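You operate a simulated robot arm through the tools that you are given. There is no shell and no other tool. Be economical: measure what you need, move in short steps, check, and stop when the job is done.

Carry out the task below with a simulated two-armed robot. There is one attempt and no reset: what you move stays moved.

TASK
Pick up the towel roll with one hand, pass it to the other hand and put it on the top of the high bench.

The check looks at the end state, three seconds after you hand in, the way a careful person would. Anything else that was tipped, shoved, dropped, spilled or broken makes it a failure. Flat cloth is picked up by pressing the open fingertips on it (5 to 10 N) and closing them slowly along it; thin cloth reads only 2 to 8 mm in the jaws.

THE ROBOT
Two 6-joint arms with three-finger grippers on one trunk, on a base that drives. Base frame: it is fixed to the floor where the robot stands at the start and does not move with it; the origin is under the middle of the robot, x ahead of it, y to its left, z up. Readings come in mm, degrees, newtons and seconds.
The left shoulder is at the start at [40, 148, 1328], the right one opposite. With the tool pointing down near the work surface each hand reaches from about 300 to 520 mm from the robot's upright axis, wherever it stands, measured 20 degrees to its own side. Places, roughly: high bench [-2200, 100, 900]. Payload 2.69 kg a hand.
Tool frame (each hand has its own): the origin (TCP) lies between the finger pads and is the grasp point; the fingertips stand 29 mm ahead of it; z points along the fingers, y is the line along which they close. The gripper opens to 120 mm. The gripper's body begins 78 mm behind the TCP.
Orientation is that of the tool frame in the base frame, as a unit quaternion [x, y, z, w]. With the fingers straight down and closing along the base's y, the tool's x points along the base's -x, its y along +y and its z along -z.

THE INTERFACE
- The arms move only by the tool servo_tool. It takes "left_deltas", "right_deltas" or both (then of equal length, played together; a hand with none holds still); each is a list of rows, each a list of 7 numbers: the turn, a rotation vector about the base's x, y, z in units of 45 degrees (1.0 is 45 degrees), then the shift along the base's x, y, z in units of 400 mm (1.0 is 400 mm), then the gripper command, from -1 (fully open) to 1 (shut), values between in proportion. In form: [[wx, wy, wz, dx, dy, dz, gripper], ...]. A call has 1 to 8 rows; each row is the pose to reach, as a shift and turn from the pose commanded when the call began. A call with a number of a shift or a turn outside -1 to 1 is refused whole. Rows are played at 5 a second. More than 50 mm and 8.6 degrees between two rows, or a gripper value outside its range, and nothing of the call is played. Where a pose cannot be reached the arm comes as near as it can. A force on the tool above 40 N (or 10 N above the force at the start of the call, whichever is more), or a blocked arm, ends the call early, and 0.2 s more pass. The fingers move at their own pace and stop on an object; they squeeze with about 36 N. The grip force told is the motor's: it shows also when the fingers shut on nothing. Time passes only in rows, and 0.2 s behind the last, so rows that repeat a pose let the fingers close. It gives the time, the measured TCP pose, the force on the tool (base axes), the opening and the grip force at its end, in the units of the frame above (readings bear some noise), with the torque about the TCP (base axes, N m) and any sound that the robot's microphone picked up.
- Cameras (640 x 400 px; columns grow to the right, rows downward): "scene" is now at [100.5, 4.2, 1540.7]; the picture's right is [0.03, -1.00, 0.00], its down [-0.73, -0.02, -0.69] and it looks along [0.69, 0.02, -0.73] (base axes); focal length 249 px, centre (320, 200). "left" rides on the left gripper at [63, 0, -104] in its tool frame; the picture's right is [0.00, 1.00, 0.00], its down [-0.83, 0.00, -0.56] and it looks along [-0.56, 0.00, 0.83] (tool axes); focal length 275 px, centre (320, 200). "right" rides on the right gripper at [63, 0, -104] in its tool frame; the picture's right is [0.00, 1.00, 0.00], its down [-0.83, 0.00, -0.56] and it looks along [-0.56, 0.00, 0.83] (tool axes); focal length 275 px, centre (320, 200).
- grab_frame(camera): a new picture of that camera. No time passes.
- move_column(by): slides the trunk up (or, below 0, down) by that many mm; the arms and the scene camera ride with it, the base frame stays. It gives what a move gives, with no picture.
- base_move(legs): drives the robot by 1 to 6 legs, each [ahead, turn to the left] in mm and degrees, along the robot's own axes; the way and the turn of a leg run together, so that a leg with both is an arc; at most 1500 mm and 180 degrees a leg. The arms and the cameras ride along, it lands a little off, and it stops where it bumps. It gives what a move gives.
- aim_head(pan, tilt): turns the head with the scene camera to pan (to the left, within 86 degrees either way) and tilt (down, from -29 to 69), counted from straight ahead of the robot. It gives what a move gives.
- measure_at(camera, pixels): there is no depth. For up to 12 entries [column, row, z] of the newest picture of that camera ("zoom" is the newest enlarged one), the place [x, y] in the base frame at which the ray of that pixel passes the height z, good to about 2 mm. No time passes.
- enlarge(camera, box): a new picture of the part [left, top, right, bottom] of that camera's present view, enlarged. No time passes.
- close_job(): hands the job in; it is judged then, once.

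Go step by step. Measure first, check grasps and placings, and put right what went wrong. The budget is 80 turns and 70 pictures, counting those below and the enlarged ones. Unless the task says otherwise, let go and move clear before handing in, and close with one line.

The tools are called after "Call:" by a JSON object that holds its "fn" and its "kwargs". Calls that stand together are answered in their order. servo_tool: Moves the arms, as the interface text tells. Its arguments: {"type":"object","properties":{"left_deltas":{"type":"array","items":{"type":"array","items":{"type":"number"}}},"right_deltas":{"type":"array","items":{"type":"array","items":{"type":"number"}}}},"required":[]} The other tools are called the same way: move_column (by) slides the trunk up or down; base_move (legs) drives the base; aim_head (pan, tilt) turns the head that bears the scene camera; grab_frame (camera) takes a picture; measure_at (camera, pixels) gives the place at which the rays of pixels pass given heights; enlarge (camera, box) takes an enlarged picture of a part of a camera's view; close_job () hands the job in.

At the start:

```text
time: 0.0
left_ee_pos: [456.7, 292.8, 965.2]
left_ee_rot: [0.0, 1.0, 0.0, 0.001]
left_contact_force: [-0.5, 0.3, 0.0]
left_ft_torque: [0.0, 0.01, 0.0]
left_opening: 119.9
left_finger_force: 0.0
right_ee_pos: [534.7, -95.6, 1094.4]
right_ee_rot: [0.0, 1.0, 0.001, -0.001]
right_contact_force: [-0.3, 0.8, -0.6]
right_ft_torque: [-0.05, 0.0, 0.02]
right_opening: 119.8
right_finger_force: 0.1
trunk travel left (down, up): [-454.0, 43.0]
robot x, y, heading: [1.7, -1.3, -0.1]
head pan, tilt: [1.9, 46.6]
```

scene: 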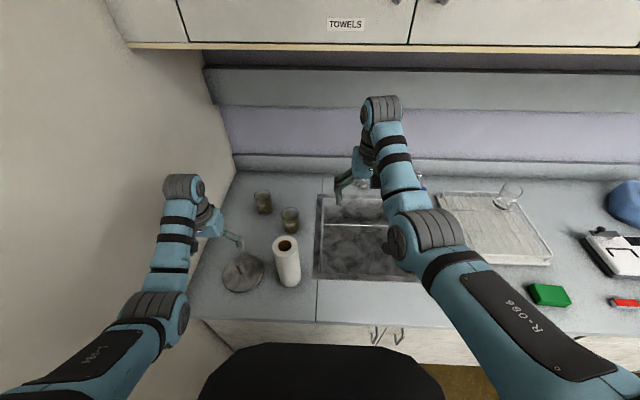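
right: 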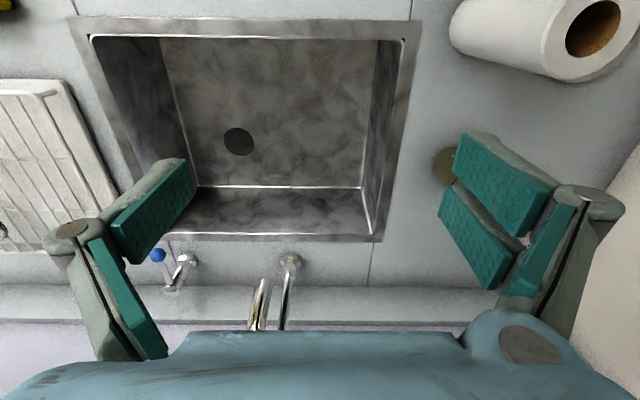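
left: 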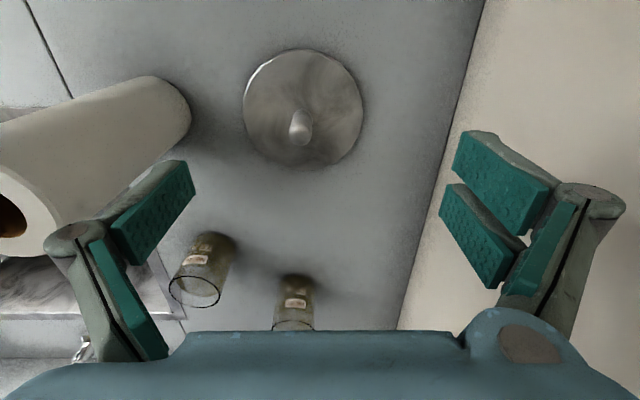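

The scene picture shows the towel roll standing upright at about (287,262), next to a steel disk at (242,272) and glasses at (263,202) and (290,218). I'll measure the roll's top in two cameras to find its height, and the counter height from the disk.

Call:
{"fn": "measure_at", "kwargs": {"camera": "scene", "pixels": [[286, 244, 900], [286, 244, 1000], [286, 244, 1100], [289, 286, 800], [289, 286, 850], [289, 286, 900], [242, 272, 850], [242, 272, 900], [290, 230, 850], [263, 212, 850], [317, 196, 850], [315, 278, 850]]}}

Call:
{"fn": "measure_at", "kwargs": {"camera": "right", "pixels": [[596, 28, 900], [596, 28, 1000], [596, 28, 1100], [385, 238, 850], [385, 238, 900], [385, 238, 800]]}}

Call:
{"fn": "measure_at", "kwargs": {"camera": "left", "pixels": [[302, 110, 800], [302, 110, 850], [302, 110, 900], [194, 300, 900], [205, 240, 850], [183, 318, 850]]}}

Call:
{"fn": "enlarge", "kwargs": {"camera": "scene", "box": [180, 160, 380, 320]}}

```text
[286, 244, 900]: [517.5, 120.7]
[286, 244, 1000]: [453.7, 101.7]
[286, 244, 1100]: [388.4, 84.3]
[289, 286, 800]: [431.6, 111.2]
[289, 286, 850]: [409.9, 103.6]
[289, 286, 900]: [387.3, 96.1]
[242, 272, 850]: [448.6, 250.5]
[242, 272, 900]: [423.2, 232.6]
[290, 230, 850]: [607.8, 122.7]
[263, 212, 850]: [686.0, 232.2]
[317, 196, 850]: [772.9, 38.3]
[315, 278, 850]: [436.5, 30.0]
```

```text
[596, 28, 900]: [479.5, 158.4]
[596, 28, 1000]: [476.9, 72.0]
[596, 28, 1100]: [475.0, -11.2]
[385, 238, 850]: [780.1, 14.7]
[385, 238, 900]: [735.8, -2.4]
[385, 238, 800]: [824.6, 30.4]
```

```text
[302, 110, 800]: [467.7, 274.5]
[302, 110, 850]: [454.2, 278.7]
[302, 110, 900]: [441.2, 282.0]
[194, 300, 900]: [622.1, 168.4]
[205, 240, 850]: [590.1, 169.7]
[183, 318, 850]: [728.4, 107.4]
```

```text
2.50 times, centred on (280, 240) of scene
```

zoom: 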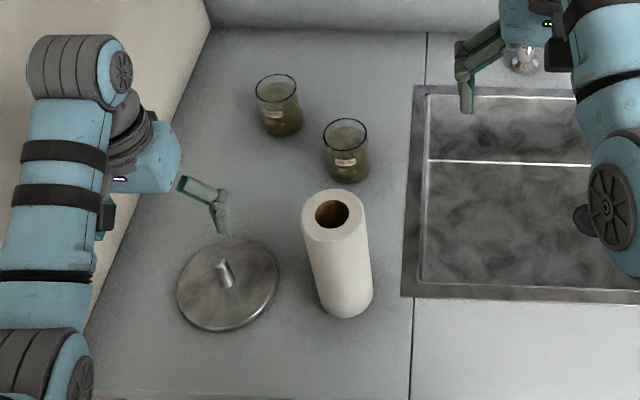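

Triangulating puts the roll's top at about (480,110,956), its diameter near 73 and the counter at about z 770. The disk centre is near (478,272). My plan is a left-hand inclined side grip low on the roll, then a right-hand top grip in the air, so I'm pitching the left hand forward and drawing it back first.

Call:
{"fn": "servo_tool", "kwargs": {"left_deltas": [[0, -0.16, 0, -0.05, 0, 0.01, -1], [0, -0.33, 0, -0.1, 0, 0.02, -1], [0, -0.5, 0, -0.15, 0, 0.03, -1], [0, -0.67, 0, -0.2, 0, 0.04, -1], [0, -0.83, 0, -0.25, 0, 0.04, -1], [0, -1, 0, -0.25, 0, 0.04, -1], [0, -1, 0, -0.25, 0, 0.04, -1]]}}

```text
time: 1.6
left_ee_pos: [356.5, 292.4, 979.7]
left_ee_rot: [0.0, 0.924, -0.001, 0.383]
left_contact_force: [0.5, -0.2, -0.6]
left_ft_torque: [-0.01, 0.04, -0.01]
left_opening: 120.0
left_finger_force: 0.2
right_ee_pos: [535.3, -95.8, 1094.0]
right_ee_rot: [0.0, 1.0, 0.0, -0.001]
right_contact_force: [0.7, 0.8, -0.6]
right_ft_torque: [-0.02, 0.03, -0.01]
right_opening: 119.7
right_finger_force: 0.0
trunk travel left (down, up): [-454.0, 43.0]
robot x, y, heading: [-1.3, 7.9, 0.2]
head pan, tilt: [1.9, 46.6]
```

The 45° pitch was reached cleanly. Next I pitch another 10° and slide sideways to sit in front of the roll.

Call:
{"fn": "servo_tool", "kwargs": {"left_deltas": [[0, -0.08, 0, 0, -0.1, -0.02, -1], [0, -0.15, 0, 0, -0.2, -0.05, -1], [0, -0.22, 0, 0, -0.3, -0.08, -1], [0, -0.22, 0, 0, -0.4, -0.12, -1], [0, -0.22, 0, 0, -0.456, -0.15, -1], [0, -0.22, 0, 0, -0.456, -0.15, -1]]}}

Call:
{"fn": "grab_frame", "kwargs": {"camera": "left"}}

Call:
{"fn": "grab_frame", "kwargs": {"camera": "scene"}}

```text
time: 2.6
left_ee_pos: [353.6, 198.0, 924.1]
left_ee_rot: [0.108, 0.878, 0.078, 0.46]
left_contact_force: [0.5, 0.5, 0.5]
left_ft_torque: [0.02, 0.01, -0.01]
left_opening: 119.9
left_finger_force: 0.0
left hand out of reach, approached as far as the arm can: row 5
right_ee_pos: [534.3, -93.6, 1094.4]
right_ee_rot: [0.001, 1.0, -0.001, 0.0]
right_contact_force: [0.2, -0.2, -1.2]
right_ft_torque: [-0.04, -0.03, 0.0]
right_opening: 119.8
right_finger_force: 0.0
trunk travel left (down, up): [-454.0, 43.0]
robot x, y, heading: [0.6, 3.1, -0.2]
head pan, tilt: [1.9, 46.6]
stopped in row 5 (left hand): the arm was blocked; the commanded pose is now the measured one
```

```text
65 pictures are left
```

left: 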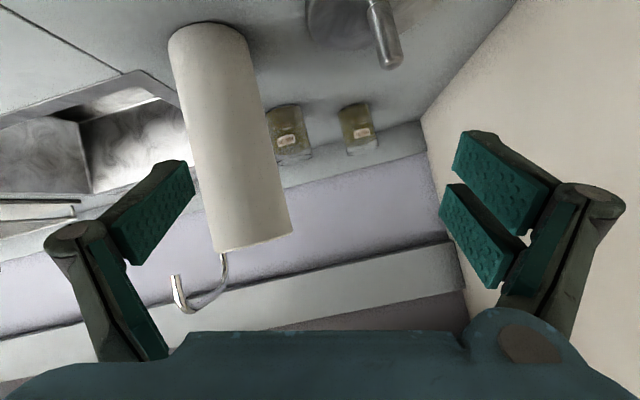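

```text
64 pictures are left
```

scene: 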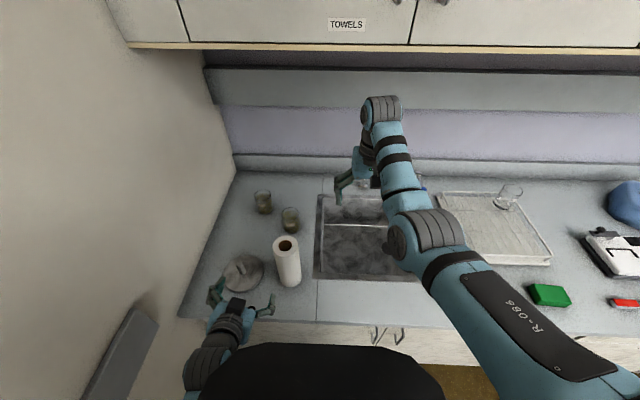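

The left arm is folded too tightly this close to the trunk (out of reach at y≈198). I'll back the base off 150 mm for room, then bring the hand in again.

Call:
{"fn": "base_move", "kwargs": {"legs": [[-150, 0]]}}

```text
time: 4.0
left_ee_pos: [208.4, 197.2, 924.4]
left_ee_rot: [0.109, 0.879, 0.078, 0.457]
left_contact_force: [-0.6, 0.3, 0.0]
left_ft_torque: [0.0, 0.01, -0.01]
left_opening: 119.9
left_finger_force: 0.0
right_ee_pos: [391.3, -94.2, 1093.4]
right_ee_rot: [-0.002, 1.0, 0.0, -0.003]
right_contact_force: [-0.6, 0.3, 0.3]
right_ft_torque: [0.0, 0.03, 0.01]
right_opening: 119.9
right_finger_force: 0.1
trunk travel left (down, up): [-454.0, 43.0]
robot x, y, heading: [-147.7, -1.6, 0.0]
head pan, tilt: [1.9, 46.6]
```

The base is now at x≈-148 and the hand pose has twisted by about 15°. I'll restore the orientation and bring the hand in front of the roll at about (360,110,915).

Call:
{"fn": "servo_tool", "kwargs": {"left_deltas": [[-0.06, 0, 0.03, 0.09, -0.02, 0, -1], [-0.12, 0, 0.06, 0.18, -0.06, 0, -1], [-0.18, 0, 0.09, 0.27, -0.12, 0, -1], [-0.24, 0, 0.12, 0.34, -0.17, -0.01, -1], [-0.304, 0, 0.155, 0.38, -0.217, -0.02, -1], [-0.304, 0, 0.155, 0.38, -0.217, -0.02, -1]]}}

Call:
{"fn": "grab_frame", "kwargs": {"camera": "left"}}

Call:
{"fn": "grab_frame", "kwargs": {"camera": "scene"}}

```text
time: 5.0
left_ee_pos: [325.7, 195.5, 910.3]
left_ee_rot: [0.071, 0.883, 0.09, 0.455]
left_contact_force: [-0.7, 0.6, 0.4]
left_ft_torque: [0.01, -0.02, -0.01]
left_opening: 120.1
left_finger_force: 0.0
right_ee_pos: [387.4, -95.0, 1093.8]
right_ee_rot: [-0.001, 1.0, 0.0, -0.001]
right_contact_force: [0.2, -0.2, -0.3]
right_ft_torque: [-0.01, -0.03, -0.02]
right_opening: 119.9
right_finger_force: 0.0
trunk travel left (down, up): [-454.0, 43.0]
robot x, y, heading: [-149.1, -1.7, -0.1]
head pan, tilt: [1.9, 46.6]
stopped in row 4 (left hand): the arm was blocked; the commanded pose is now the measured one
```

```text
63 pictures are left
```

left: 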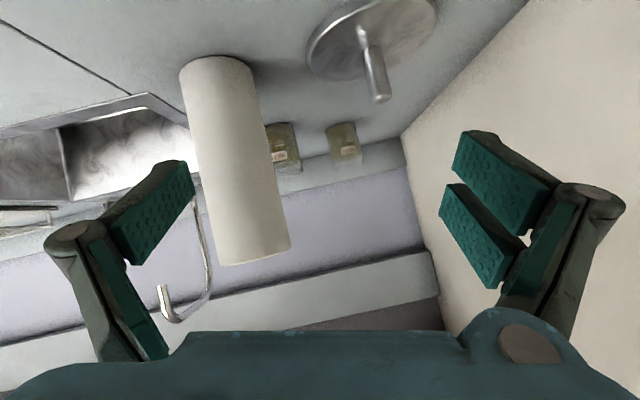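

```text
62 pictures are left
```

scene: 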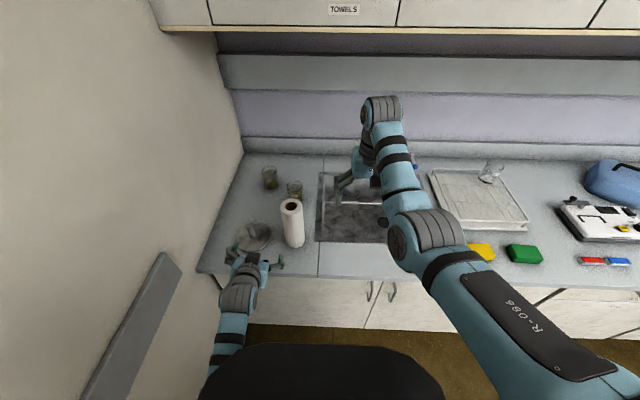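

The forearm and hand look nearly in line in the scene picture at (240,300), which is a wrist singularity, so a forward-pitched approach is poor. I'll switch to gripping from the left with the tool tilted toward -y, which keeps the wrist bent. First I turn the tool back toward straight down.

Call:
{"fn": "servo_tool", "kwargs": {"left_deltas": [[-0.03, 0.15, 0.02, 0, 0.02, 0.04, -1], [-0.06, 0.3, 0.045, 0, 0.04, 0.08, -1], [-0.09, 0.45, 0.07, 0, 0.06, 0.12, -1], [-0.12, 0.6, 0.095, 0, 0.09, 0.16, -1], [-0.15, 0.75, 0.12, 0, 0.12, 0.2, -1], [-0.175, 0.88, 0.138, 0, 0.14, 0.2, -1], [-0.191, 0.965, 0.15, 0, 0.15, 0.2, -1], [-0.191, 0.965, 0.15, 0, 0.15, 0.2, -1]]}}

```text
time: 6.8
left_ee_pos: [325.9, 254.6, 989.6]
left_ee_rot: [0.014, 0.995, 0.018, 0.094]
left_contact_force: [-0.4, 0.7, -0.2]
left_ft_torque: [-0.05, -0.02, 0.0]
left_opening: 120.0
left_finger_force: 0.1
right_ee_pos: [387.3, -94.2, 1094.3]
right_ee_rot: [-0.001, 1.0, 0.0, -0.001]
right_contact_force: [-0.1, 1.0, -0.3]
right_ft_torque: [-0.02, 0.03, -0.01]
right_opening: 119.8
right_finger_force: 0.1
trunk travel left (down, up): [-454.0, 43.0]
robot x, y, heading: [-146.8, -3.7, 0.2]
head pan, tilt: [1.9, 46.6]
```

The tool is nearly down at (326,255,990). Now I tilt it 45° about x so it points right and down, while moving up and inward to keep the wrist off the left wall.

Call:
{"fn": "servo_tool", "kwargs": {"left_deltas": [[-0.15, 0.04, -0.01, 0, -0.035, 0.04, -1], [-0.3, 0.08, -0.02, 0, -0.07, 0.08, -1], [-0.45, 0.12, -0.03, 0, -0.105, 0.12, -1], [-0.6, 0.16, -0.04, 0, -0.14, 0.16, -1], [-0.75, 0.2, -0.05, 0, -0.175, 0.2, -1], [-0.88, 0.23, -0.055, 0, -0.21, 0.225, -1], [-1, 0.241, -0.06, 0, -0.21, 0.225, -1], [-1, 0.241, -0.06, 0, -0.21, 0.225, -1]]}}

Call:
{"fn": "measure_at", "kwargs": {"camera": "scene", "pixels": [[197, 270, 770], [243, 155, 770], [228, 180, 770]]}}

```text
time: 8.6
left_ee_pos: [328.2, 172.4, 1080.9]
left_ee_rot: [0.001, 0.93, -0.367, 0.0]
left_contact_force: [0.2, -0.5, -0.7]
left_ft_torque: [-0.02, 0.02, 0.02]
left_opening: 120.0
left_finger_force: 0.0
left hand out of reach, approached as far as the arm can: row 1, 2, 3, 4, 5, 6
right_ee_pos: [387.3, -95.0, 1093.0]
right_ee_rot: [-0.001, 1.0, 0.0, -0.001]
right_contact_force: [0.2, -0.5, -0.4]
right_ft_torque: [-0.01, -0.04, -0.02]
right_opening: 120.1
right_finger_force: 0.0
trunk travel left (down, up): [-454.0, 43.0]
robot x, y, heading: [-147.1, -2.5, 0.1]
head pan, tilt: [1.9, 46.6]
```

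```text
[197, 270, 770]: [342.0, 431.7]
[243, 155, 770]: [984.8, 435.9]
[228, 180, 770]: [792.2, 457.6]
```

The tilted pose was reached (tilt about 43°) and the wall is at y≈435, so the wrist has clearance. The hand is well above the roll top (956), so I'll drive forward again.

Call:
{"fn": "base_move", "kwargs": {"legs": [[150, 0]]}}

Call:
{"fn": "grab_frame", "kwargs": {"camera": "left"}}

Call:
{"fn": "grab_frame", "kwargs": {"camera": "scene"}}

```text
time: 9.9
left_ee_pos: [474.8, 172.9, 1082.9]
left_ee_rot: [0.001, 0.93, -0.366, 0.002]
left_contact_force: [0.0, -0.6, 0.5]
left_ft_torque: [0.04, 0.01, 0.02]
left_opening: 120.1
left_finger_force: 0.0
right_ee_pos: [535.4, -93.7, 1095.3]
right_ee_rot: [-0.002, 1.0, 0.0, 0.001]
right_contact_force: [0.4, 0.1, -0.1]
right_ft_torque: [0.0, -0.02, -0.02]
right_opening: 119.9
right_finger_force: 0.1
trunk travel left (down, up): [-454.0, 43.0]
robot x, y, heading: [2.3, -0.4, -0.1]
head pan, tilt: [1.9, 46.6]
```

```text
61 pictures are left
```

left: 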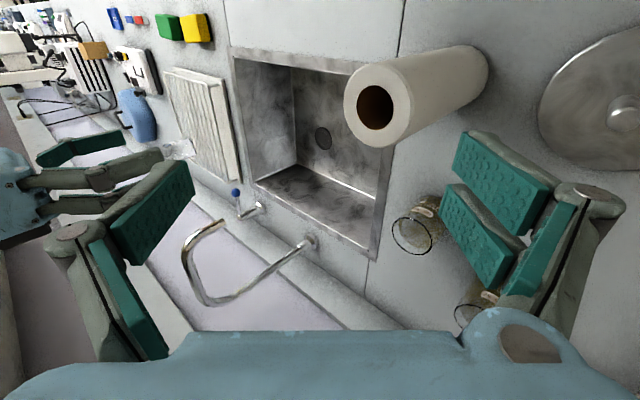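

```text
60 pictures are left
```

scene: 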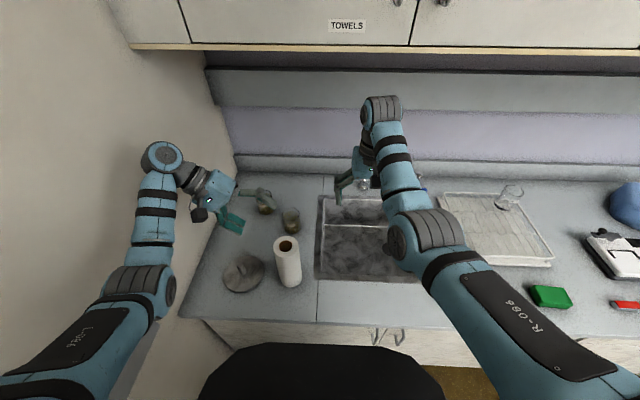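

The roll hole is at (376,108) in the left view and (287,245) in the scene view. I'll refine its position from both before descending.

Call:
{"fn": "measure_at", "kwargs": {"camera": "left", "pixels": [[378, 104, 940], [378, 104, 956], [378, 104, 970], [620, 115, 785], [412, 245, 850], [345, 100, 956], [413, 100, 956], [480, 58, 770]]}}

Call:
{"fn": "measure_at", "kwargs": {"camera": "scene", "pixels": [[286, 245, 940], [286, 245, 956], [286, 245, 970], [290, 287, 770], [300, 280, 770]]}}

```text
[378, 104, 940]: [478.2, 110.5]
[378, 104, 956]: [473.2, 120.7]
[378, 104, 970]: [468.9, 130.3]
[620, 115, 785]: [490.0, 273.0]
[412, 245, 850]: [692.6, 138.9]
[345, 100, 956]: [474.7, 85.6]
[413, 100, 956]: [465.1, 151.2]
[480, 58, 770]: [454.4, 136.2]
```

```text
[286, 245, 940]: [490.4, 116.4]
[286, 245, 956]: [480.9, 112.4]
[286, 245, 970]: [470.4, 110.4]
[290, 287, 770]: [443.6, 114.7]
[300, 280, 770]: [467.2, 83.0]
```

The roll axis is near (479,113). The fingers currently close in the y–z plane, so I spin the tool 90° about its own axis to make them close along x. That keeps the camera on the outer side, and I'll do it in two halves.

Call:
{"fn": "servo_tool", "kwargs": {"left_deltas": [[0, -0.11, -0.12, 0, 0, 0, -1], [0, -0.23, -0.24, 0, 0, 0, -1], [0, -0.34, -0.36, 0, 0, 0, -1], [0, -0.45, -0.48, 0, 0, 0, -1], [0, -0.56, -0.6, 0, 0, 0, -1], [0, -0.67, -0.72, 0, 0, 0, -1], [0, -0.682, -0.731, 0, 0, 0, -1]]}}

Call:
{"fn": "servo_tool", "kwargs": {"left_deltas": [[0, -0.11, -0.12, 0, 0, 0, -1], [0, -0.23, -0.24, 0, 0, 0, -1], [0, -0.34, -0.36, 0, 0, 0, -1], [0, -0.45, -0.48, 0, 0, 0, -1], [0, -0.56, -0.6, 0, 0, 0, -1], [0, -0.67, -0.72, 0, 0, 0, -1], [0, -0.682, -0.731, 0, 0, 0, -1]]}}

Call:
{"fn": "grab_frame", "kwargs": {"camera": "left"}}

```text
time: 11.6
left_ee_pos: [479.3, 173.4, 1080.9]
left_ee_rot: [0.357, 0.859, -0.339, 0.141]
left_contact_force: [0.3, 0.2, 0.5]
left_ft_torque: [-0.02, 0.01, 0.01]
left_opening: 119.9
left_finger_force: 0.0
right_ee_pos: [539.0, -93.3, 1093.4]
right_ee_rot: [-0.002, 1.0, 0.0, -0.001]
right_contact_force: [1.0, -0.9, -0.3]
right_ft_torque: [0.01, 0.0, 0.01]
right_opening: 120.0
right_finger_force: 0.0
trunk travel left (down, up): [-454.0, 43.0]
robot x, y, heading: [3.5, 3.6, 0.1]
head pan, tilt: [1.9, 46.6]
```

```text
time: 13.2
left_ee_pos: [480.4, 173.4, 1081.4]
left_ee_rot: [0.658, 0.657, -0.259, 0.261]
left_contact_force: [0.6, 0.5, -0.1]
left_ft_torque: [0.02, 0.01, -0.02]
left_opening: 119.9
left_finger_force: 0.0
right_ee_pos: [539.6, -92.9, 1094.2]
right_ee_rot: [-0.003, 1.0, 0.0, -0.001]
right_contact_force: [0.1, -0.9, 0.0]
right_ft_torque: [-0.02, -0.01, 0.02]
right_opening: 119.8
right_finger_force: 0.1
trunk travel left (down, up): [-454.0, 43.0]
robot x, y, heading: [3.5, -2.4, 0.4]
head pan, tilt: [1.9, 46.6]
```

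```text
59 pictures are left
```

left: 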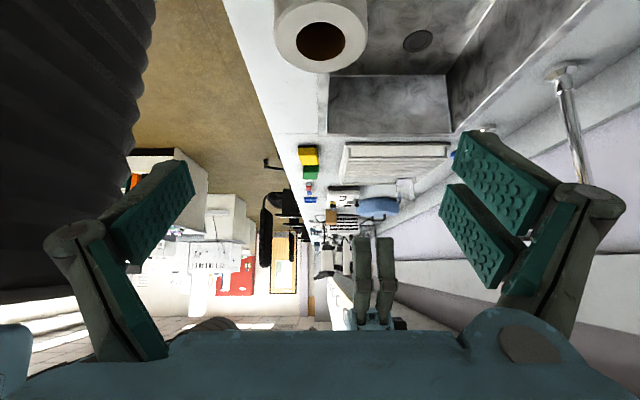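

The fingers now close along x and the right hand is out of the way. I'll move outward, descend to the pre-grasp left of the roll, and check.

Call:
{"fn": "servo_tool", "kwargs": {"left_deltas": [[0, 0, 0, 0, 0.06, -0.02, -1], [0, 0, 0, 0, 0.07, -0.12, -1], [0, 0, 0, 0, 0.07, -0.22, -1], [0, 0, 0, 0, 0.065, -0.32, -1], [0, 0, 0, 0, 0.06, -0.39, -1], [0, 0, 0, 0, 0.06, -0.39, -1]]}}

Call:
{"fn": "grab_frame", "kwargs": {"camera": "left"}}

Call:
{"fn": "grab_frame", "kwargs": {"camera": "scene"}}

```text
time: 14.6
left_ee_pos: [479.1, 197.5, 923.5]
left_ee_rot: [0.658, 0.657, -0.259, 0.26]
left_contact_force: [0.8, -0.3, 0.6]
left_ft_torque: [0.01, 0.0, 0.0]
left_opening: 120.0
left_finger_force: 0.1
right_ee_pos: [540.0, -93.4, 1094.0]
right_ee_rot: [-0.003, 1.0, 0.0, -0.001]
right_contact_force: [-0.2, -0.1, 0.5]
right_ft_torque: [0.01, 0.02, 0.01]
right_opening: 120.1
right_finger_force: 0.1
trunk travel left (down, up): [-454.0, 43.0]
robot x, y, heading: [6.2, -1.7, 0.4]
head pan, tilt: [1.9, 46.6]
```

```text
58 pictures are left
```

left: 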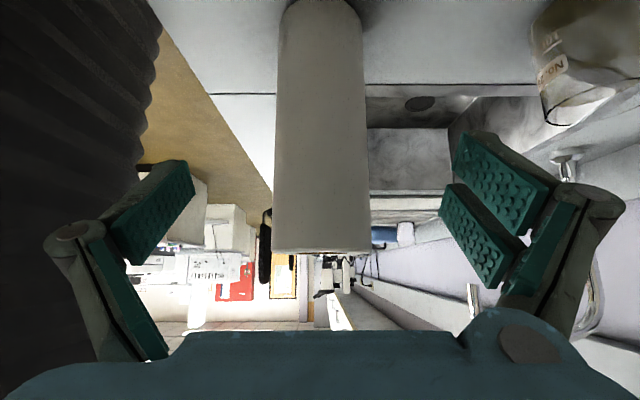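

```text
57 pictures are left
```

scene: 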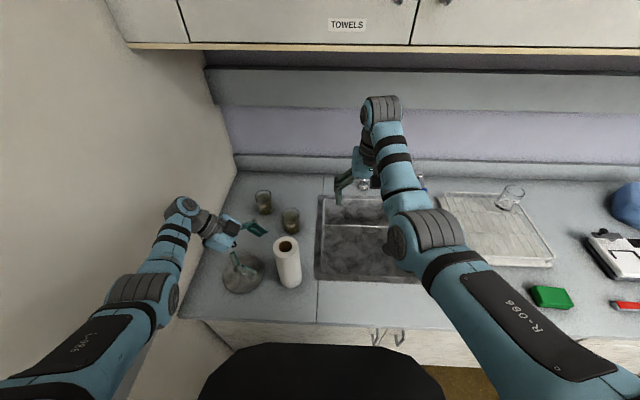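

The roll is centred between the fingers (column ≈320) and the glass and lid are clear. I'll advance along the tool axis to the grasp point with the fingers open.

Call:
{"fn": "servo_tool", "kwargs": {"left_deltas": [[0, 0, 0, 0, -0.05, -0.055, -1], [0, 0, 0, 0, -0.1, -0.11, -1], [0, 0, 0, 0, -0.15, -0.165, -1], [0, 0, 0, 0, -0.19, -0.205, -1], [0, 0, 0, 0, -0.211, -0.228, -1], [0, 0, 0, 0, -0.211, -0.228, -1]]}}

Call:
{"fn": "grab_frame", "kwargs": {"camera": "left"}}

Call:
{"fn": "enlarge", "kwargs": {"camera": "scene", "box": [180, 160, 380, 320]}}

```text
time: 15.9
left_ee_pos: [463.4, 113.7, 840.7]
left_ee_rot: [0.658, 0.657, -0.259, 0.26]
left_contact_force: [1.1, 0.2, -0.8]
left_ft_torque: [0.0, 0.0, 0.02]
left_opening: 120.1
left_finger_force: 0.0
left hand out of reach, approached as far as the arm can: row 3, 4, 5, 6
right_ee_pos: [539.0, -92.4, 1094.8]
right_ee_rot: [-0.002, 1.0, 0.001, -0.001]
right_contact_force: [0.3, 0.1, 0.0]
right_ft_torque: [-0.02, -0.01, 0.0]
right_opening: 120.3
right_finger_force: 0.0
trunk travel left (down, up): [-454.0, 43.0]
robot x, y, heading: [6.6, 3.3, 0.3]
head pan, tilt: [1.9, 46.6]
```

```text
56 pictures are left
```

left: 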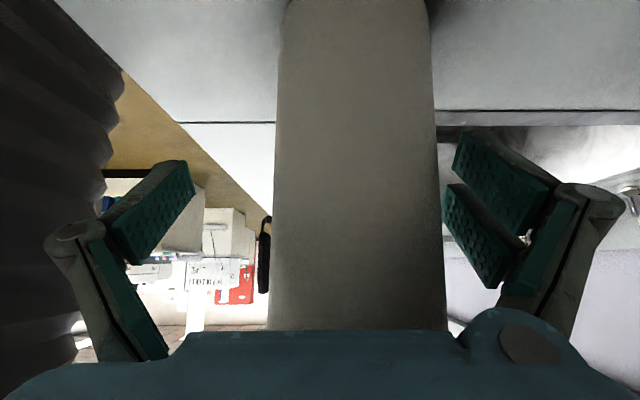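

```text
2.50 times, centred on (280, 240) of scene
```

zoom: 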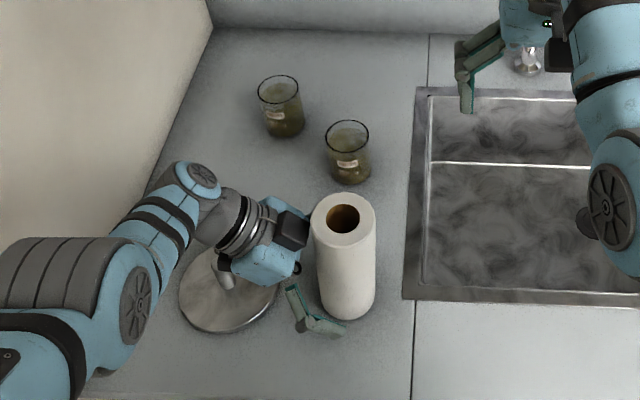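

The arm ran out of reach at x=463, so the roll sits toward the far finger (edges at columns 272–445) and seems nudged by a few mm. I'll creep the base forward 14 mm to centre it before closing.

Call:
{"fn": "base_move", "kwargs": {"legs": [[14, 0]]}}

Call:
{"fn": "grab_frame", "kwargs": {"camera": "left"}}

Call:
{"fn": "enlarge", "kwargs": {"camera": "scene", "box": [180, 160, 380, 320]}}

```text
time: 16.7
left_ee_pos: [475.8, 113.4, 840.4]
left_ee_rot: [0.658, 0.657, -0.259, 0.262]
left_contact_force: [-0.1, 0.1, 0.2]
left_ft_torque: [-0.01, -0.03, 0.03]
left_opening: 120.1
left_finger_force: 0.0
right_ee_pos: [550.0, -93.8, 1096.3]
right_ee_rot: [-0.003, 1.0, 0.001, 0.002]
right_contact_force: [-0.6, -0.2, -0.8]
right_ft_torque: [0.0, -0.01, -0.02]
right_opening: 120.1
right_finger_force: 0.0
trunk travel left (down, up): [-454.0, 43.0]
robot x, y, heading: [18.6, 1.7, 0.4]
head pan, tilt: [1.9, 46.6]
```

```text
54 pictures are left
```

left: 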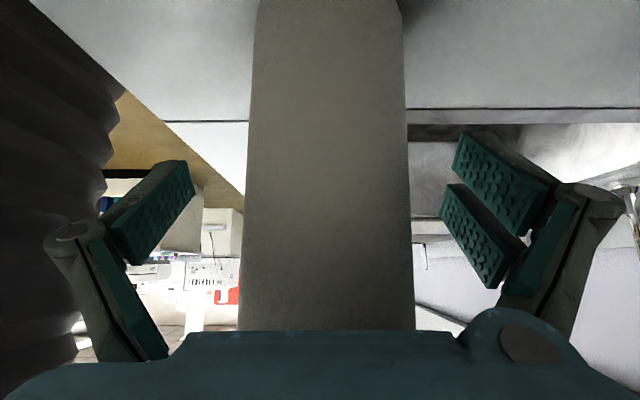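

```text
2.50 times, centred on (280, 240) of scene
```

zoom: 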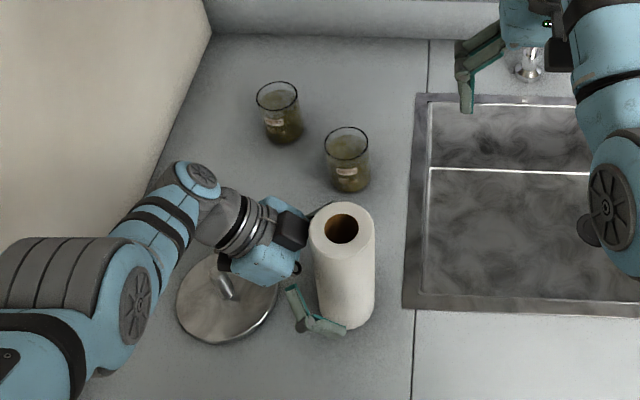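

The roll is now centred (columns 245–410, close to 320). I'll check its axis against TCP y=113 and close the fingers slowly.

Call:
{"fn": "measure_at", "kwargs": {"camera": "zoom", "pixels": [[341, 228, 956], [343, 328, 770]]}}

Call:
{"fn": "servo_tool", "kwargs": {"left_deltas": [[0, 0, 0, 0, 0, 0, -0.3], [0, 0, 0, 0, 0, 0, 0.1], [0, 0, 0, 0, 0, 0, 0.5], [0, 0, 0, 0, 0, 0, 1], [0, 0, 0, 0, 0, 0, 1], [0, 0, 0, 0, 0, 0, 1]]}}

Call:
{"fn": "grab_frame", "kwargs": {"camera": "left"}}

```text
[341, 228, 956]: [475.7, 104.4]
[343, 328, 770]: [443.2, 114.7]
```

```text
time: 18.1
left_ee_pos: [478.1, 112.9, 841.0]
left_ee_rot: [0.658, 0.658, -0.26, 0.26]
left_contact_force: [0.5, -0.7, -0.5]
left_ft_torque: [0.03, 0.01, 0.02]
left_opening: 70.5
left_finger_force: 36.0
right_ee_pos: [554.2, -93.0, 1094.4]
right_ee_rot: [-0.002, 1.0, 0.0, -0.001]
right_contact_force: [-0.3, -0.1, 0.4]
right_ft_torque: [0.0, 0.0, 0.03]
right_opening: 120.1
right_finger_force: 0.0
trunk travel left (down, up): [-454.0, 43.0]
robot x, y, heading: [18.9, 0.4, 0.1]
head pan, tilt: [1.9, 46.6]
```

```text
52 pictures are left
```

left: 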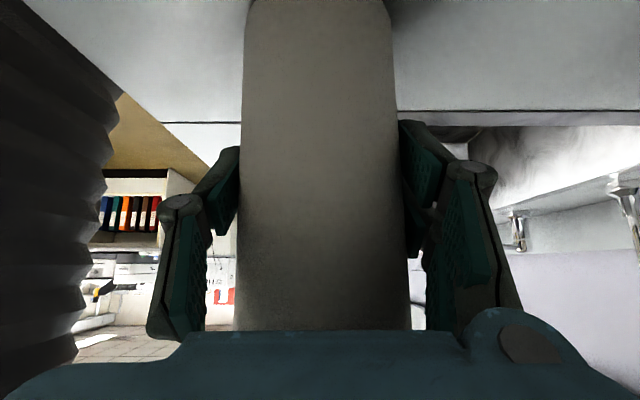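

The grip holds at 70.5 mm and 36 N. I'll lift straight up 120 mm.

Call:
{"fn": "servo_tool", "kwargs": {"left_deltas": [[0, 0, 0, 0, 0, 0.04, 1], [0, 0, 0, 0, 0, 0.09, 1], [0, 0, 0, 0, 0, 0.14, 1], [0, 0, 0, 0, 0, 0.19, 1], [0, 0, 0, -0.02, 0, 0.24, 1], [0, 0, 0, -0.04, 0, 0.3, 1], [0, 0, 0, -0.04, 0, 0.3, 1]]}}

Call:
{"fn": "grab_frame", "kwargs": {"camera": "scene"}}

Call:
{"fn": "grab_frame", "kwargs": {"camera": "right"}}

```text
time: 19.7
left_ee_pos: [526.8, 121.0, 920.4]
left_ee_rot: [0.657, 0.658, -0.26, 0.26]
left_contact_force: [-0.1, 0.2, -1.1]
left_ft_torque: [0.03, 0.0, 0.0]
left_opening: 70.7
left_finger_force: 35.6
left hand out of reach, approached as far as the arm can: row 1, 2, 3, 4, 5, 6, 7
right_ee_pos: [552.2, -93.2, 1094.4]
right_ee_rot: [-0.002, 1.0, 0.0, -0.001]
right_contact_force: [0.0, 0.2, -0.2]
right_ft_torque: [-0.01, -0.02, 0.0]
right_opening: 119.9
right_finger_force: 0.1
trunk travel left (down, up): [-454.0, 43.0]
robot x, y, heading: [21.0, 0.3, 0.2]
head pan, tilt: [1.9, 46.6]
```

```text
51 pictures are left
```

scene: 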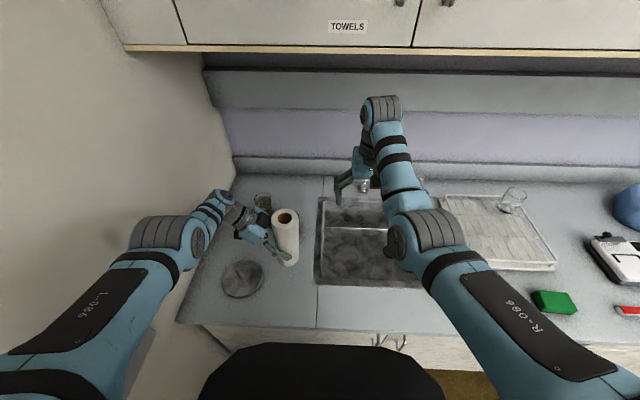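

```text
50 pictures are left
```

right: 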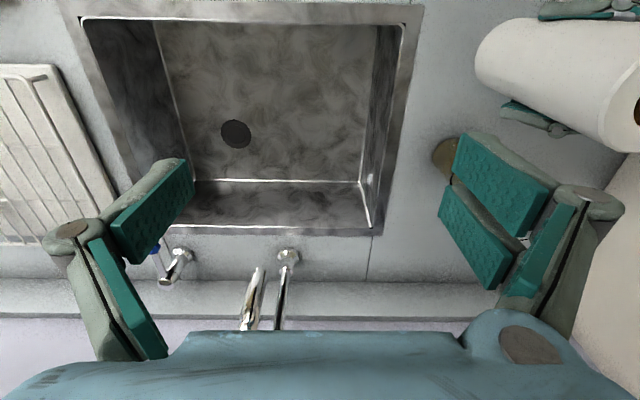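

The roll is lifted, but a joint limit pushed the hand forward to x=527 toward the glass. I'll raise the trunk for height, then back the base off to get clear of the counter items.

Call:
{"fn": "move_column", "kwargs": {"by": 40}}

Call:
{"fn": "base_move", "kwargs": {"legs": [[-300, 0]]}}

Call:
{"fn": "grab_frame", "kwargs": {"camera": "scene"}}

```text
time: 20.5
left_ee_pos: [526.7, 121.1, 960.8]
left_ee_rot: [0.658, 0.657, -0.26, 0.26]
left_contact_force: [-1.5, 0.2, -1.1]
left_ft_torque: [0.0, -0.04, 0.0]
left_opening: 70.8
left_finger_force: 35.8
right_ee_pos: [554.2, -92.8, 1133.4]
right_ee_rot: [-0.003, 1.0, 0.0, -0.001]
right_contact_force: [0.3, 0.1, -0.6]
right_ft_torque: [0.03, -0.03, -0.03]
right_opening: 120.1
right_finger_force: 0.1
trunk travel left (down, up): [-494.0, 3.0]
robot x, y, heading: [14.3, 0.6, 0.2]
head pan, tilt: [1.9, 46.6]
```

```text
time: 22.6
left_ee_pos: [236.7, 119.7, 959.6]
left_ee_rot: [0.658, 0.657, -0.262, 0.259]
left_contact_force: [-0.1, -0.5, -1.2]
left_ft_torque: [0.02, 0.05, -0.01]
left_opening: 70.5
left_finger_force: 36.6
right_ee_pos: [264.1, -94.9, 1132.6]
right_ee_rot: [-0.002, 1.0, 0.0, -0.003]
right_contact_force: [1.0, -0.2, -0.7]
right_ft_torque: [0.05, 0.05, 0.01]
right_opening: 120.0
right_finger_force: 0.0
trunk travel left (down, up): [-494.0, 3.0]
robot x, y, heading: [-272.4, -0.6, 0.4]
head pan, tilt: [1.9, 46.6]
```

```text
49 pictures are left
```

scene: 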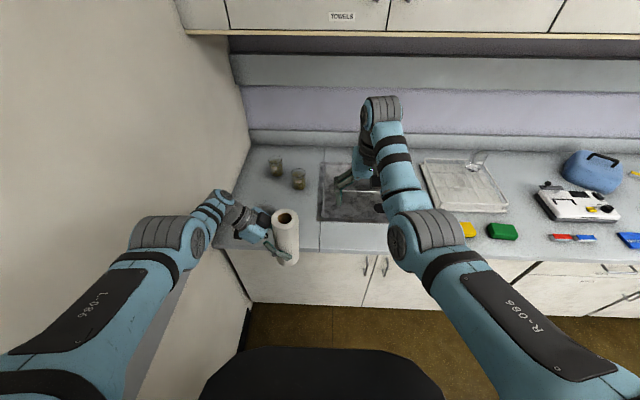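

The roll is held securely, bottom at about z 890 and top at about 1076, and clear of the counter items. I'll bring it nearer the centreline while yawing the left tool 20° forward to relax the wrist.

Call:
{"fn": "servo_tool", "kwargs": {"left_deltas": [[0, 0, 0.09, -0.01, -0.03, 0, 1], [0, 0, 0.18, -0.02, -0.07, 0, 1], [0, 0, 0.27, -0.04, -0.1, 0, 1], [0, 0, 0.36, -0.06, -0.14, 0, 1], [0, 0, 0.444, -0.075, -0.175, 0, 1], [0, 0, 0.444, -0.075, -0.175, 0, 1]]}}

```text
time: 23.9
left_ee_pos: [267.1, 47.6, 920.2]
left_ee_rot: [0.534, 0.761, -0.212, 0.301]
left_contact_force: [-0.6, 0.5, -0.2]
left_ft_torque: [0.0, -0.03, 0.01]
left_opening: 70.5
left_finger_force: 35.9
left hand out of reach, approached as far as the arm can: row 1, 2, 3, 4, 5, 6
right_ee_pos: [261.9, -94.2, 1132.9]
right_ee_rot: [-0.001, 1.0, 0.0, 0.0]
right_contact_force: [0.2, -0.9, 0.4]
right_ft_torque: [-0.02, -0.02, -0.01]
right_opening: 119.8
right_finger_force: 0.1
trunk travel left (down, up): [-494.0, 3.0]
robot x, y, heading: [-273.7, 0.2, 0.1]
head pan, tilt: [1.9, 46.6]
```

The roll is now at (267,48), with its top near z 1036. Next I yaw the right hand 90° so its fingers also close along x, at its present safe height.

Call:
{"fn": "servo_tool", "kwargs": {"right_deltas": [[0, 0, 0.16, 0, 0, 0, -1], [0, 0, 0.33, 0, 0, 0, -1], [0, 0, 0.5, 0, 0, 0, -1], [0, 0, 0.66, 0, 0, 0, -1], [0, 0, 0.83, 0, 0, 0, -1], [0, 0, 1, 0, 0, 0, -1]]}}

Call:
{"fn": "servo_tool", "kwargs": {"right_deltas": [[0, 0, 0.16, 0, 0, 0, -1], [0, 0, 0.33, 0, 0, 0, -1], [0, 0, 0.5, 0, 0, 0, -1], [0, 0, 0.66, 0, 0, 0, -1], [0, 0, 0.83, 0, 0, 0, -1], [0, 0, 1, 0, 0, 0, -1], [0, 0, 1, 0, 0, 0, -1]]}}

Call:
{"fn": "grab_frame", "kwargs": {"camera": "scene"}}

Call:
{"fn": "grab_frame", "kwargs": {"camera": "right"}}

```text
time: 25.4
left_ee_pos: [266.6, 46.4, 921.6]
left_ee_rot: [0.534, 0.761, -0.212, 0.301]
left_contact_force: [0.2, 0.3, -0.8]
left_ft_torque: [0.02, 0.01, -0.01]
left_opening: 70.5
left_finger_force: 35.7
right_ee_pos: [261.2, -95.5, 1132.7]
right_ee_rot: [-0.386, 0.922, -0.001, -0.001]
right_contact_force: [-1.1, 0.3, -0.4]
right_ft_torque: [0.03, 0.01, 0.01]
right_opening: 120.0
right_finger_force: 0.0
trunk travel left (down, up): [-494.0, 3.0]
robot x, y, heading: [-276.2, 0.6, 0.2]
head pan, tilt: [1.9, 46.6]
```

```text
time: 26.9
left_ee_pos: [267.1, 47.0, 921.4]
left_ee_rot: [0.534, 0.761, -0.212, 0.302]
left_contact_force: [0.9, 0.6, -1.0]
left_ft_torque: [0.03, -0.02, 0.03]
left_opening: 70.5
left_finger_force: 36.0
right_ee_pos: [262.7, -95.3, 1133.2]
right_ee_rot: [0.709, -0.705, 0.0, 0.001]
right_contact_force: [0.3, -0.5, -0.4]
right_ft_torque: [0.03, 0.03, -0.02]
right_opening: 120.1
right_finger_force: 0.0
trunk travel left (down, up): [-494.0, 3.0]
robot x, y, heading: [-274.7, -1.9, 0.3]
head pan, tilt: [1.9, 46.6]
```

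```text
48 pictures are left
```

scene: 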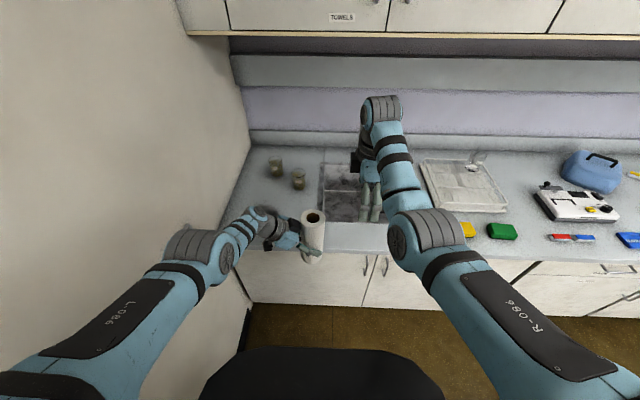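

```text
47 pictures are left
```

right: 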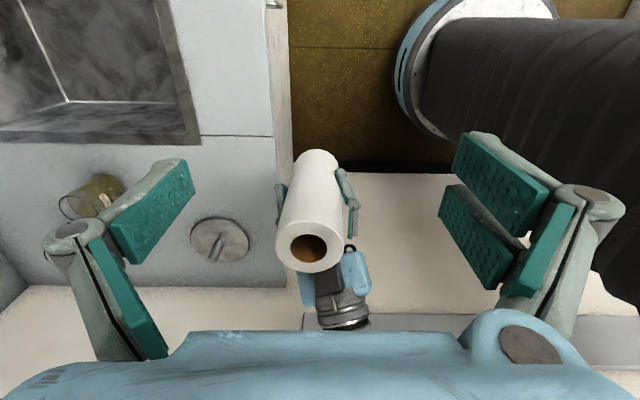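

The right camera sees the roll's top at (310,247) and the left fingers on its sides. I'll measure the top's position.

Call:
{"fn": "measure_at", "kwargs": {"camera": "right", "pixels": [[310, 244, 1020], [310, 244, 1035], [310, 244, 1050], [320, 152, 850]]}}

Call:
{"fn": "measure_at", "kwargs": {"camera": "scene", "pixels": [[313, 215, 1020], [313, 215, 1035], [313, 215, 1050], [312, 264, 850]]}}

```text
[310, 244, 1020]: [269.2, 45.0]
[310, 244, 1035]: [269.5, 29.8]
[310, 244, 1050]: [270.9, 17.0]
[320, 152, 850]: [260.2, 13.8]
```

```text
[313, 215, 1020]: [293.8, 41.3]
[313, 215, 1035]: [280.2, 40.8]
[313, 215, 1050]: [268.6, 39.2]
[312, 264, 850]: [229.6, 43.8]
```

The roll top is around (270,42), z about 1035. I move the right hand over it, staying above it first.

Call:
{"fn": "servo_tool", "kwargs": {"right_deltas": [[0, 0, 0, 0.005, 0.1, 0, -1], [0, 0, 0, 0.01, 0.2, 0, -1], [0, 0, 0, 0.018, 0.29, -0.03, -1], [0, 0, 0, 0.018, 0.342, -0.08, -1], [0, 0, 0, 0.018, 0.342, -0.1, -1], [0, 0, 0, 0.018, 0.342, -0.1, -1]]}}

Call:
{"fn": "grab_frame", "kwargs": {"camera": "right"}}

Call:
{"fn": "enlarge", "kwargs": {"camera": "scene", "box": [200, 120, 440, 312]}}

```text
time: 28.4
left_ee_pos: [266.2, 48.2, 922.7]
left_ee_rot: [0.535, 0.761, -0.212, 0.301]
left_contact_force: [-0.4, 0.4, -0.7]
left_ft_torque: [-0.01, 0.0, -0.01]
left_opening: 70.4
left_finger_force: 36.2
right_ee_pos: [254.7, 2.6, 1097.7]
right_ee_rot: [0.708, -0.706, -0.001, 0.0]
right_contact_force: [0.0, 0.8, 0.1]
right_ft_torque: [0.02, 0.01, 0.0]
right_opening: 119.8
right_finger_force: 0.0
right hand out of reach, approached as far as the arm can: row 2, 3, 4, 5, 6
trunk travel left (down, up): [-494.0, 3.0]
robot x, y, heading: [-273.4, -1.9, -0.1]
head pan, tilt: [1.9, 46.6]
```

```text
46 pictures are left
```

right: 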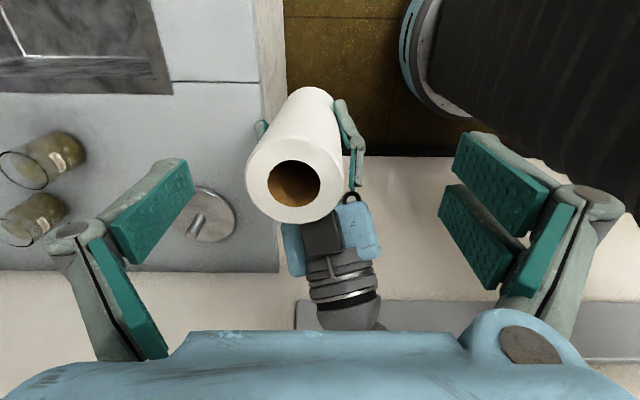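

```text
2.08 times, centred on (320, 216) of scene
```

zoom: 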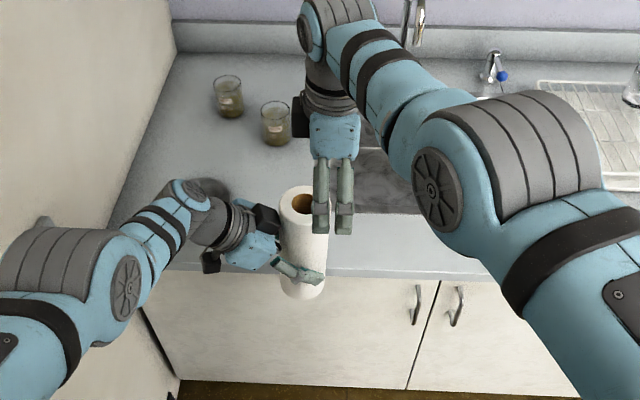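

The right arm tops out at about y=3, so the roll must come closer to the robot and the centreline. I'll back the right hand off, then yaw the left tool further forward, which loosens its limit, and pull the roll in.

Call:
{"fn": "servo_tool", "kwargs": {"right_deltas": [[0, 0, 0, 0, -0.1, 0, -1], [0, 0, 0, 0, -0.2, 0.05, -1], [0, 0, 0, 0, -0.3, 0.1, -1], [0, 0, 0, 0, -0.38, 0.1, -1]]}}

Call:
{"fn": "servo_tool", "kwargs": {"left_deltas": [[0, 0, 0.11, -0.01, -0.02, 0, 1], [0, 0, 0.22, -0.02, -0.04, 0, 1], [0, 0, 0.33, -0.03, -0.06, 0, 1], [0, 0, 0.44, -0.04, -0.08, 0, 1], [0, 0, 0.55, -0.05, -0.1, 0, 1], [0, 0, 0.55, -0.05, -0.1, 0, 1]]}}

Call:
{"fn": "grab_frame", "kwargs": {"camera": "scene"}}

```text
time: 29.4
left_ee_pos: [266.7, 46.3, 921.2]
left_ee_rot: [0.534, 0.761, -0.212, 0.3]
left_contact_force: [-0.3, -0.3, -2.1]
left_ft_torque: [-0.03, -0.01, -0.02]
left_opening: 70.5
left_finger_force: 35.8
right_ee_pos: [295.8, -151.4, 1136.8]
right_ee_rot: [0.709, -0.706, -0.002, 0.002]
right_contact_force: [-0.6, 1.1, -0.3]
right_ft_torque: [0.05, 0.01, -0.01]
right_opening: 120.1
right_finger_force: 0.1
right hand out of reach, approached as far as the arm can: row 1, 2, 3, 4
trunk travel left (down, up): [-494.0, 3.0]
robot x, y, heading: [-273.4, 0.9, 0.1]
head pan, tilt: [1.9, 46.6]
```

```text
time: 30.8
left_ee_pos: [287.0, -5.3, 889.4]
left_ee_rot: [0.358, 0.858, -0.141, 0.339]
left_contact_force: [0.8, -0.3, -2.4]
left_ft_torque: [-0.01, 0.01, 0.06]
left_opening: 70.5
left_finger_force: 35.7
left hand out of reach, approached as far as the arm can: row 1, 2, 3, 4, 5, 6
right_ee_pos: [295.3, -149.4, 1135.6]
right_ee_rot: [0.708, -0.706, 0.0, 0.002]
right_contact_force: [-0.2, 0.6, 0.0]
right_ft_torque: [0.0, -0.02, 0.0]
right_opening: 119.9
right_finger_force: 0.2
trunk travel left (down, up): [-494.0, 3.0]
robot x, y, heading: [-275.8, -0.8, 0.2]
head pan, tilt: [1.9, 46.6]
```

```text
44 pictures are left
```

scene: 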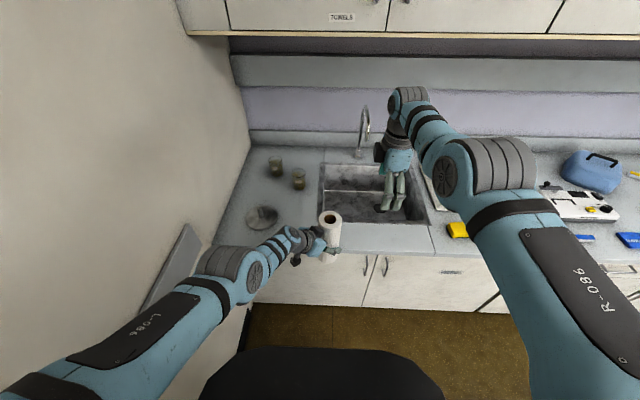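

The left arm looks fully straight in the picture: both arms hit full extension and seem stuck sliding on that sphere. I'll test on the empty right hand whether a larger inward command frees the elbow, turning the yaw back at the same time because closing nearer to y suits the left's new heading.

Call:
{"fn": "servo_tool", "kwargs": {"right_deltas": [[0, 0, -0.15, -0.1, 0, 0, -1], [0, 0, -0.3, -0.2, 0, 0, -1], [0, 0, -0.45, -0.3, 0, 0, -1], [0, 0, -0.6, -0.3, 0, 0, -1], [0, 0, -0.75, -0.3, 0, 0, -1], [0, 0, -0.9, -0.3, 0, 0, -1], [0, 0, -1, -0.3, 0, 0, -1], [0, 0, -1, -0.3, 0, 0, -1]]}}

```text
time: 32.5
left_ee_pos: [286.2, -5.8, 889.4]
left_ee_rot: [0.36, 0.858, -0.143, 0.339]
left_contact_force: [-0.2, -1.2, -1.3]
left_ft_torque: [-0.01, -0.02, 0.05]
left_opening: 70.4
left_finger_force: 36.2
right_ee_pos: [292.7, -129.9, 1135.0]
right_ee_rot: [-0.384, 0.923, 0.0, -0.002]
right_contact_force: [-0.7, -0.4, -0.7]
right_ft_torque: [0.01, -0.03, -0.02]
right_opening: 119.9
right_finger_force: 0.0
right hand out of reach, approached as far as the arm can: row 1, 2, 3, 4, 5, 6, 7, 8
trunk travel left (down, up): [-494.0, 3.0]
robot x, y, heading: [-274.4, -2.4, 0.2]
head pan, tilt: [1.9, 46.6]
```

The right hand's yaw came back 45°, but it stayed at x≈293. I'll look at the arms' actual shape.

Call:
{"fn": "grab_frame", "kwargs": {"camera": "scene"}}

Call:
{"fn": "servo_tool", "kwargs": {"right_deltas": [[0, 0, -0.15, 0, 0, 0.05, -1], [0, 0, -0.3, 0, 0, 0.1, -1], [0, 0, -0.45, 0, 0, 0.1, -1], [0, 0, -0.6, 0, 0, 0.1, -1], [0, 0, -0.75, 0, 0, 0.1, -1], [0, 0, -0.9, -0.1, 0, 0.1, -1], [0, 0, -1, -0.2, 0, 0.1, -1], [0, 0, -1, -0.25, 0, 0.1, -1]]}}

Call:
{"fn": "grab_frame", "kwargs": {"camera": "scene"}}

```text
43 pictures are left
```

scene: 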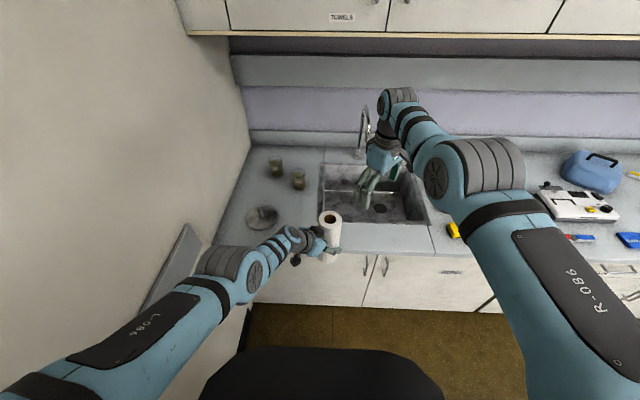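

```text
time: 34.4
left_ee_pos: [286.9, -5.5, 889.7]
left_ee_rot: [0.359, 0.858, -0.142, 0.338]
left_contact_force: [0.0, 0.3, -1.8]
left_ft_torque: [0.0, -0.01, -0.01]
left_opening: 70.4
left_finger_force: 35.9
right_ee_pos: [288.7, -111.8, 1175.7]
right_ee_rot: [-0.001, 1.0, 0.0, -0.003]
right_contact_force: [0.8, 0.4, 0.5]
right_ft_torque: [0.0, -0.02, 0.02]
right_opening: 120.4
right_finger_force: 0.1
right hand out of reach, approached as far as the arm can: row 6, 7, 8
trunk travel left (down, up): [-494.0, 3.0]
robot x, y, heading: [-277.4, -1.5, -0.1]
head pan, tilt: [1.9, 46.6]
```

```text
42 pictures are left
```

scene: 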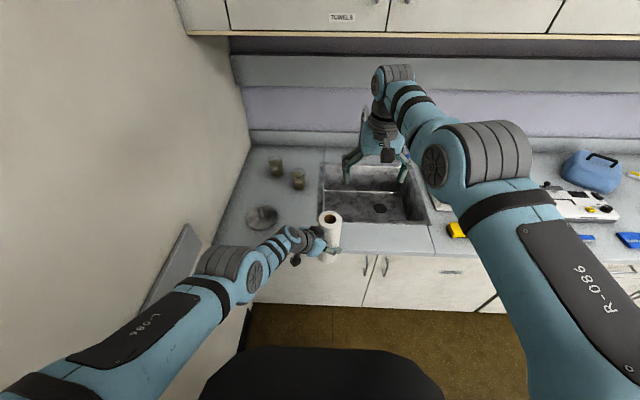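

The right elbow is still near straight but the radius shrinks a little on each call. I'll push harder inward with a bigger step to bend the elbow.

Call:
{"fn": "servo_tool", "kwargs": {"right_deltas": [[0, 0, 0, -0.12, 0, 0, -1], [0, 0, 0, -0.24, 0, 0, -1], [0, 0, 0, -0.36, 0, 0, -1], [0, 0, 0, -0.48, 0, 0, -1], [0, 0, 0, -0.48, 0, 0, -1], [0, 0, 0, -0.48, 0, 0, -1], [0, 0, 0, -0.48, 0, 0, -1], [0, 0, 0, -0.48, 0, 0, -1]]}}

```text
time: 36.1
left_ee_pos: [286.3, -4.4, 889.3]
left_ee_rot: [0.36, 0.858, -0.142, 0.339]
left_contact_force: [0.6, 0.1, -0.4]
left_ft_torque: [-0.01, -0.03, 0.03]
left_opening: 70.7
left_finger_force: 36.6
right_ee_pos: [277.6, -69.2, 1192.1]
right_ee_rot: [-0.002, 1.0, 0.0, -0.002]
right_contact_force: [0.6, 1.0, 0.6]
right_ft_torque: [0.0, -0.01, 0.0]
right_opening: 120.0
right_finger_force: 0.1
right hand out of reach, approached as far as the arm can: row 1, 2, 3, 4, 5, 6, 7, 8
trunk travel left (down, up): [-494.0, 3.0]
robot x, y, heading: [-274.0, -1.2, 0.3]
head pan, tilt: [1.9, 46.6]
```

Pushing inward just slides the hand along the reach sphere, which suggests the elbow flipped to the wrong side of straight and sits at its limit. I'll try overreaching outward, then coming back in on the same call so it can flip back.

Call:
{"fn": "servo_tool", "kwargs": {"right_deltas": [[0, 0, 0, 0.12, -0.1, -0.1, -1], [0, 0, 0, 0.24, -0.15, -0.2, -1], [0, 0, 0, 0.36, -0.15, -0.25, -1], [0, 0, 0, 0.36, -0.15, -0.25, -1], [0, 0, 0, 0.24, -0.15, -0.25, -1], [0, 0, 0, 0.12, -0.15, -0.25, -1], [0, 0, 0, 0, -0.15, -0.25, -1], [0, 0, 0, -0.1, -0.15, -0.25, -1]]}}

Call:
{"fn": "grab_frame", "kwargs": {"camera": "scene"}}

```text
refused: row 1 steps farther than a row can; nothing moved
```

```text
41 pictures are left
```

scene: 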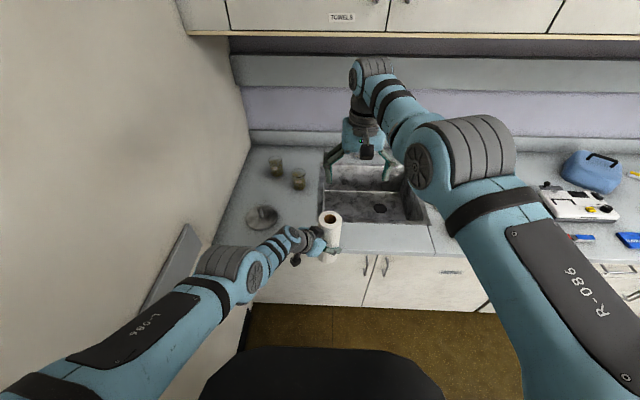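

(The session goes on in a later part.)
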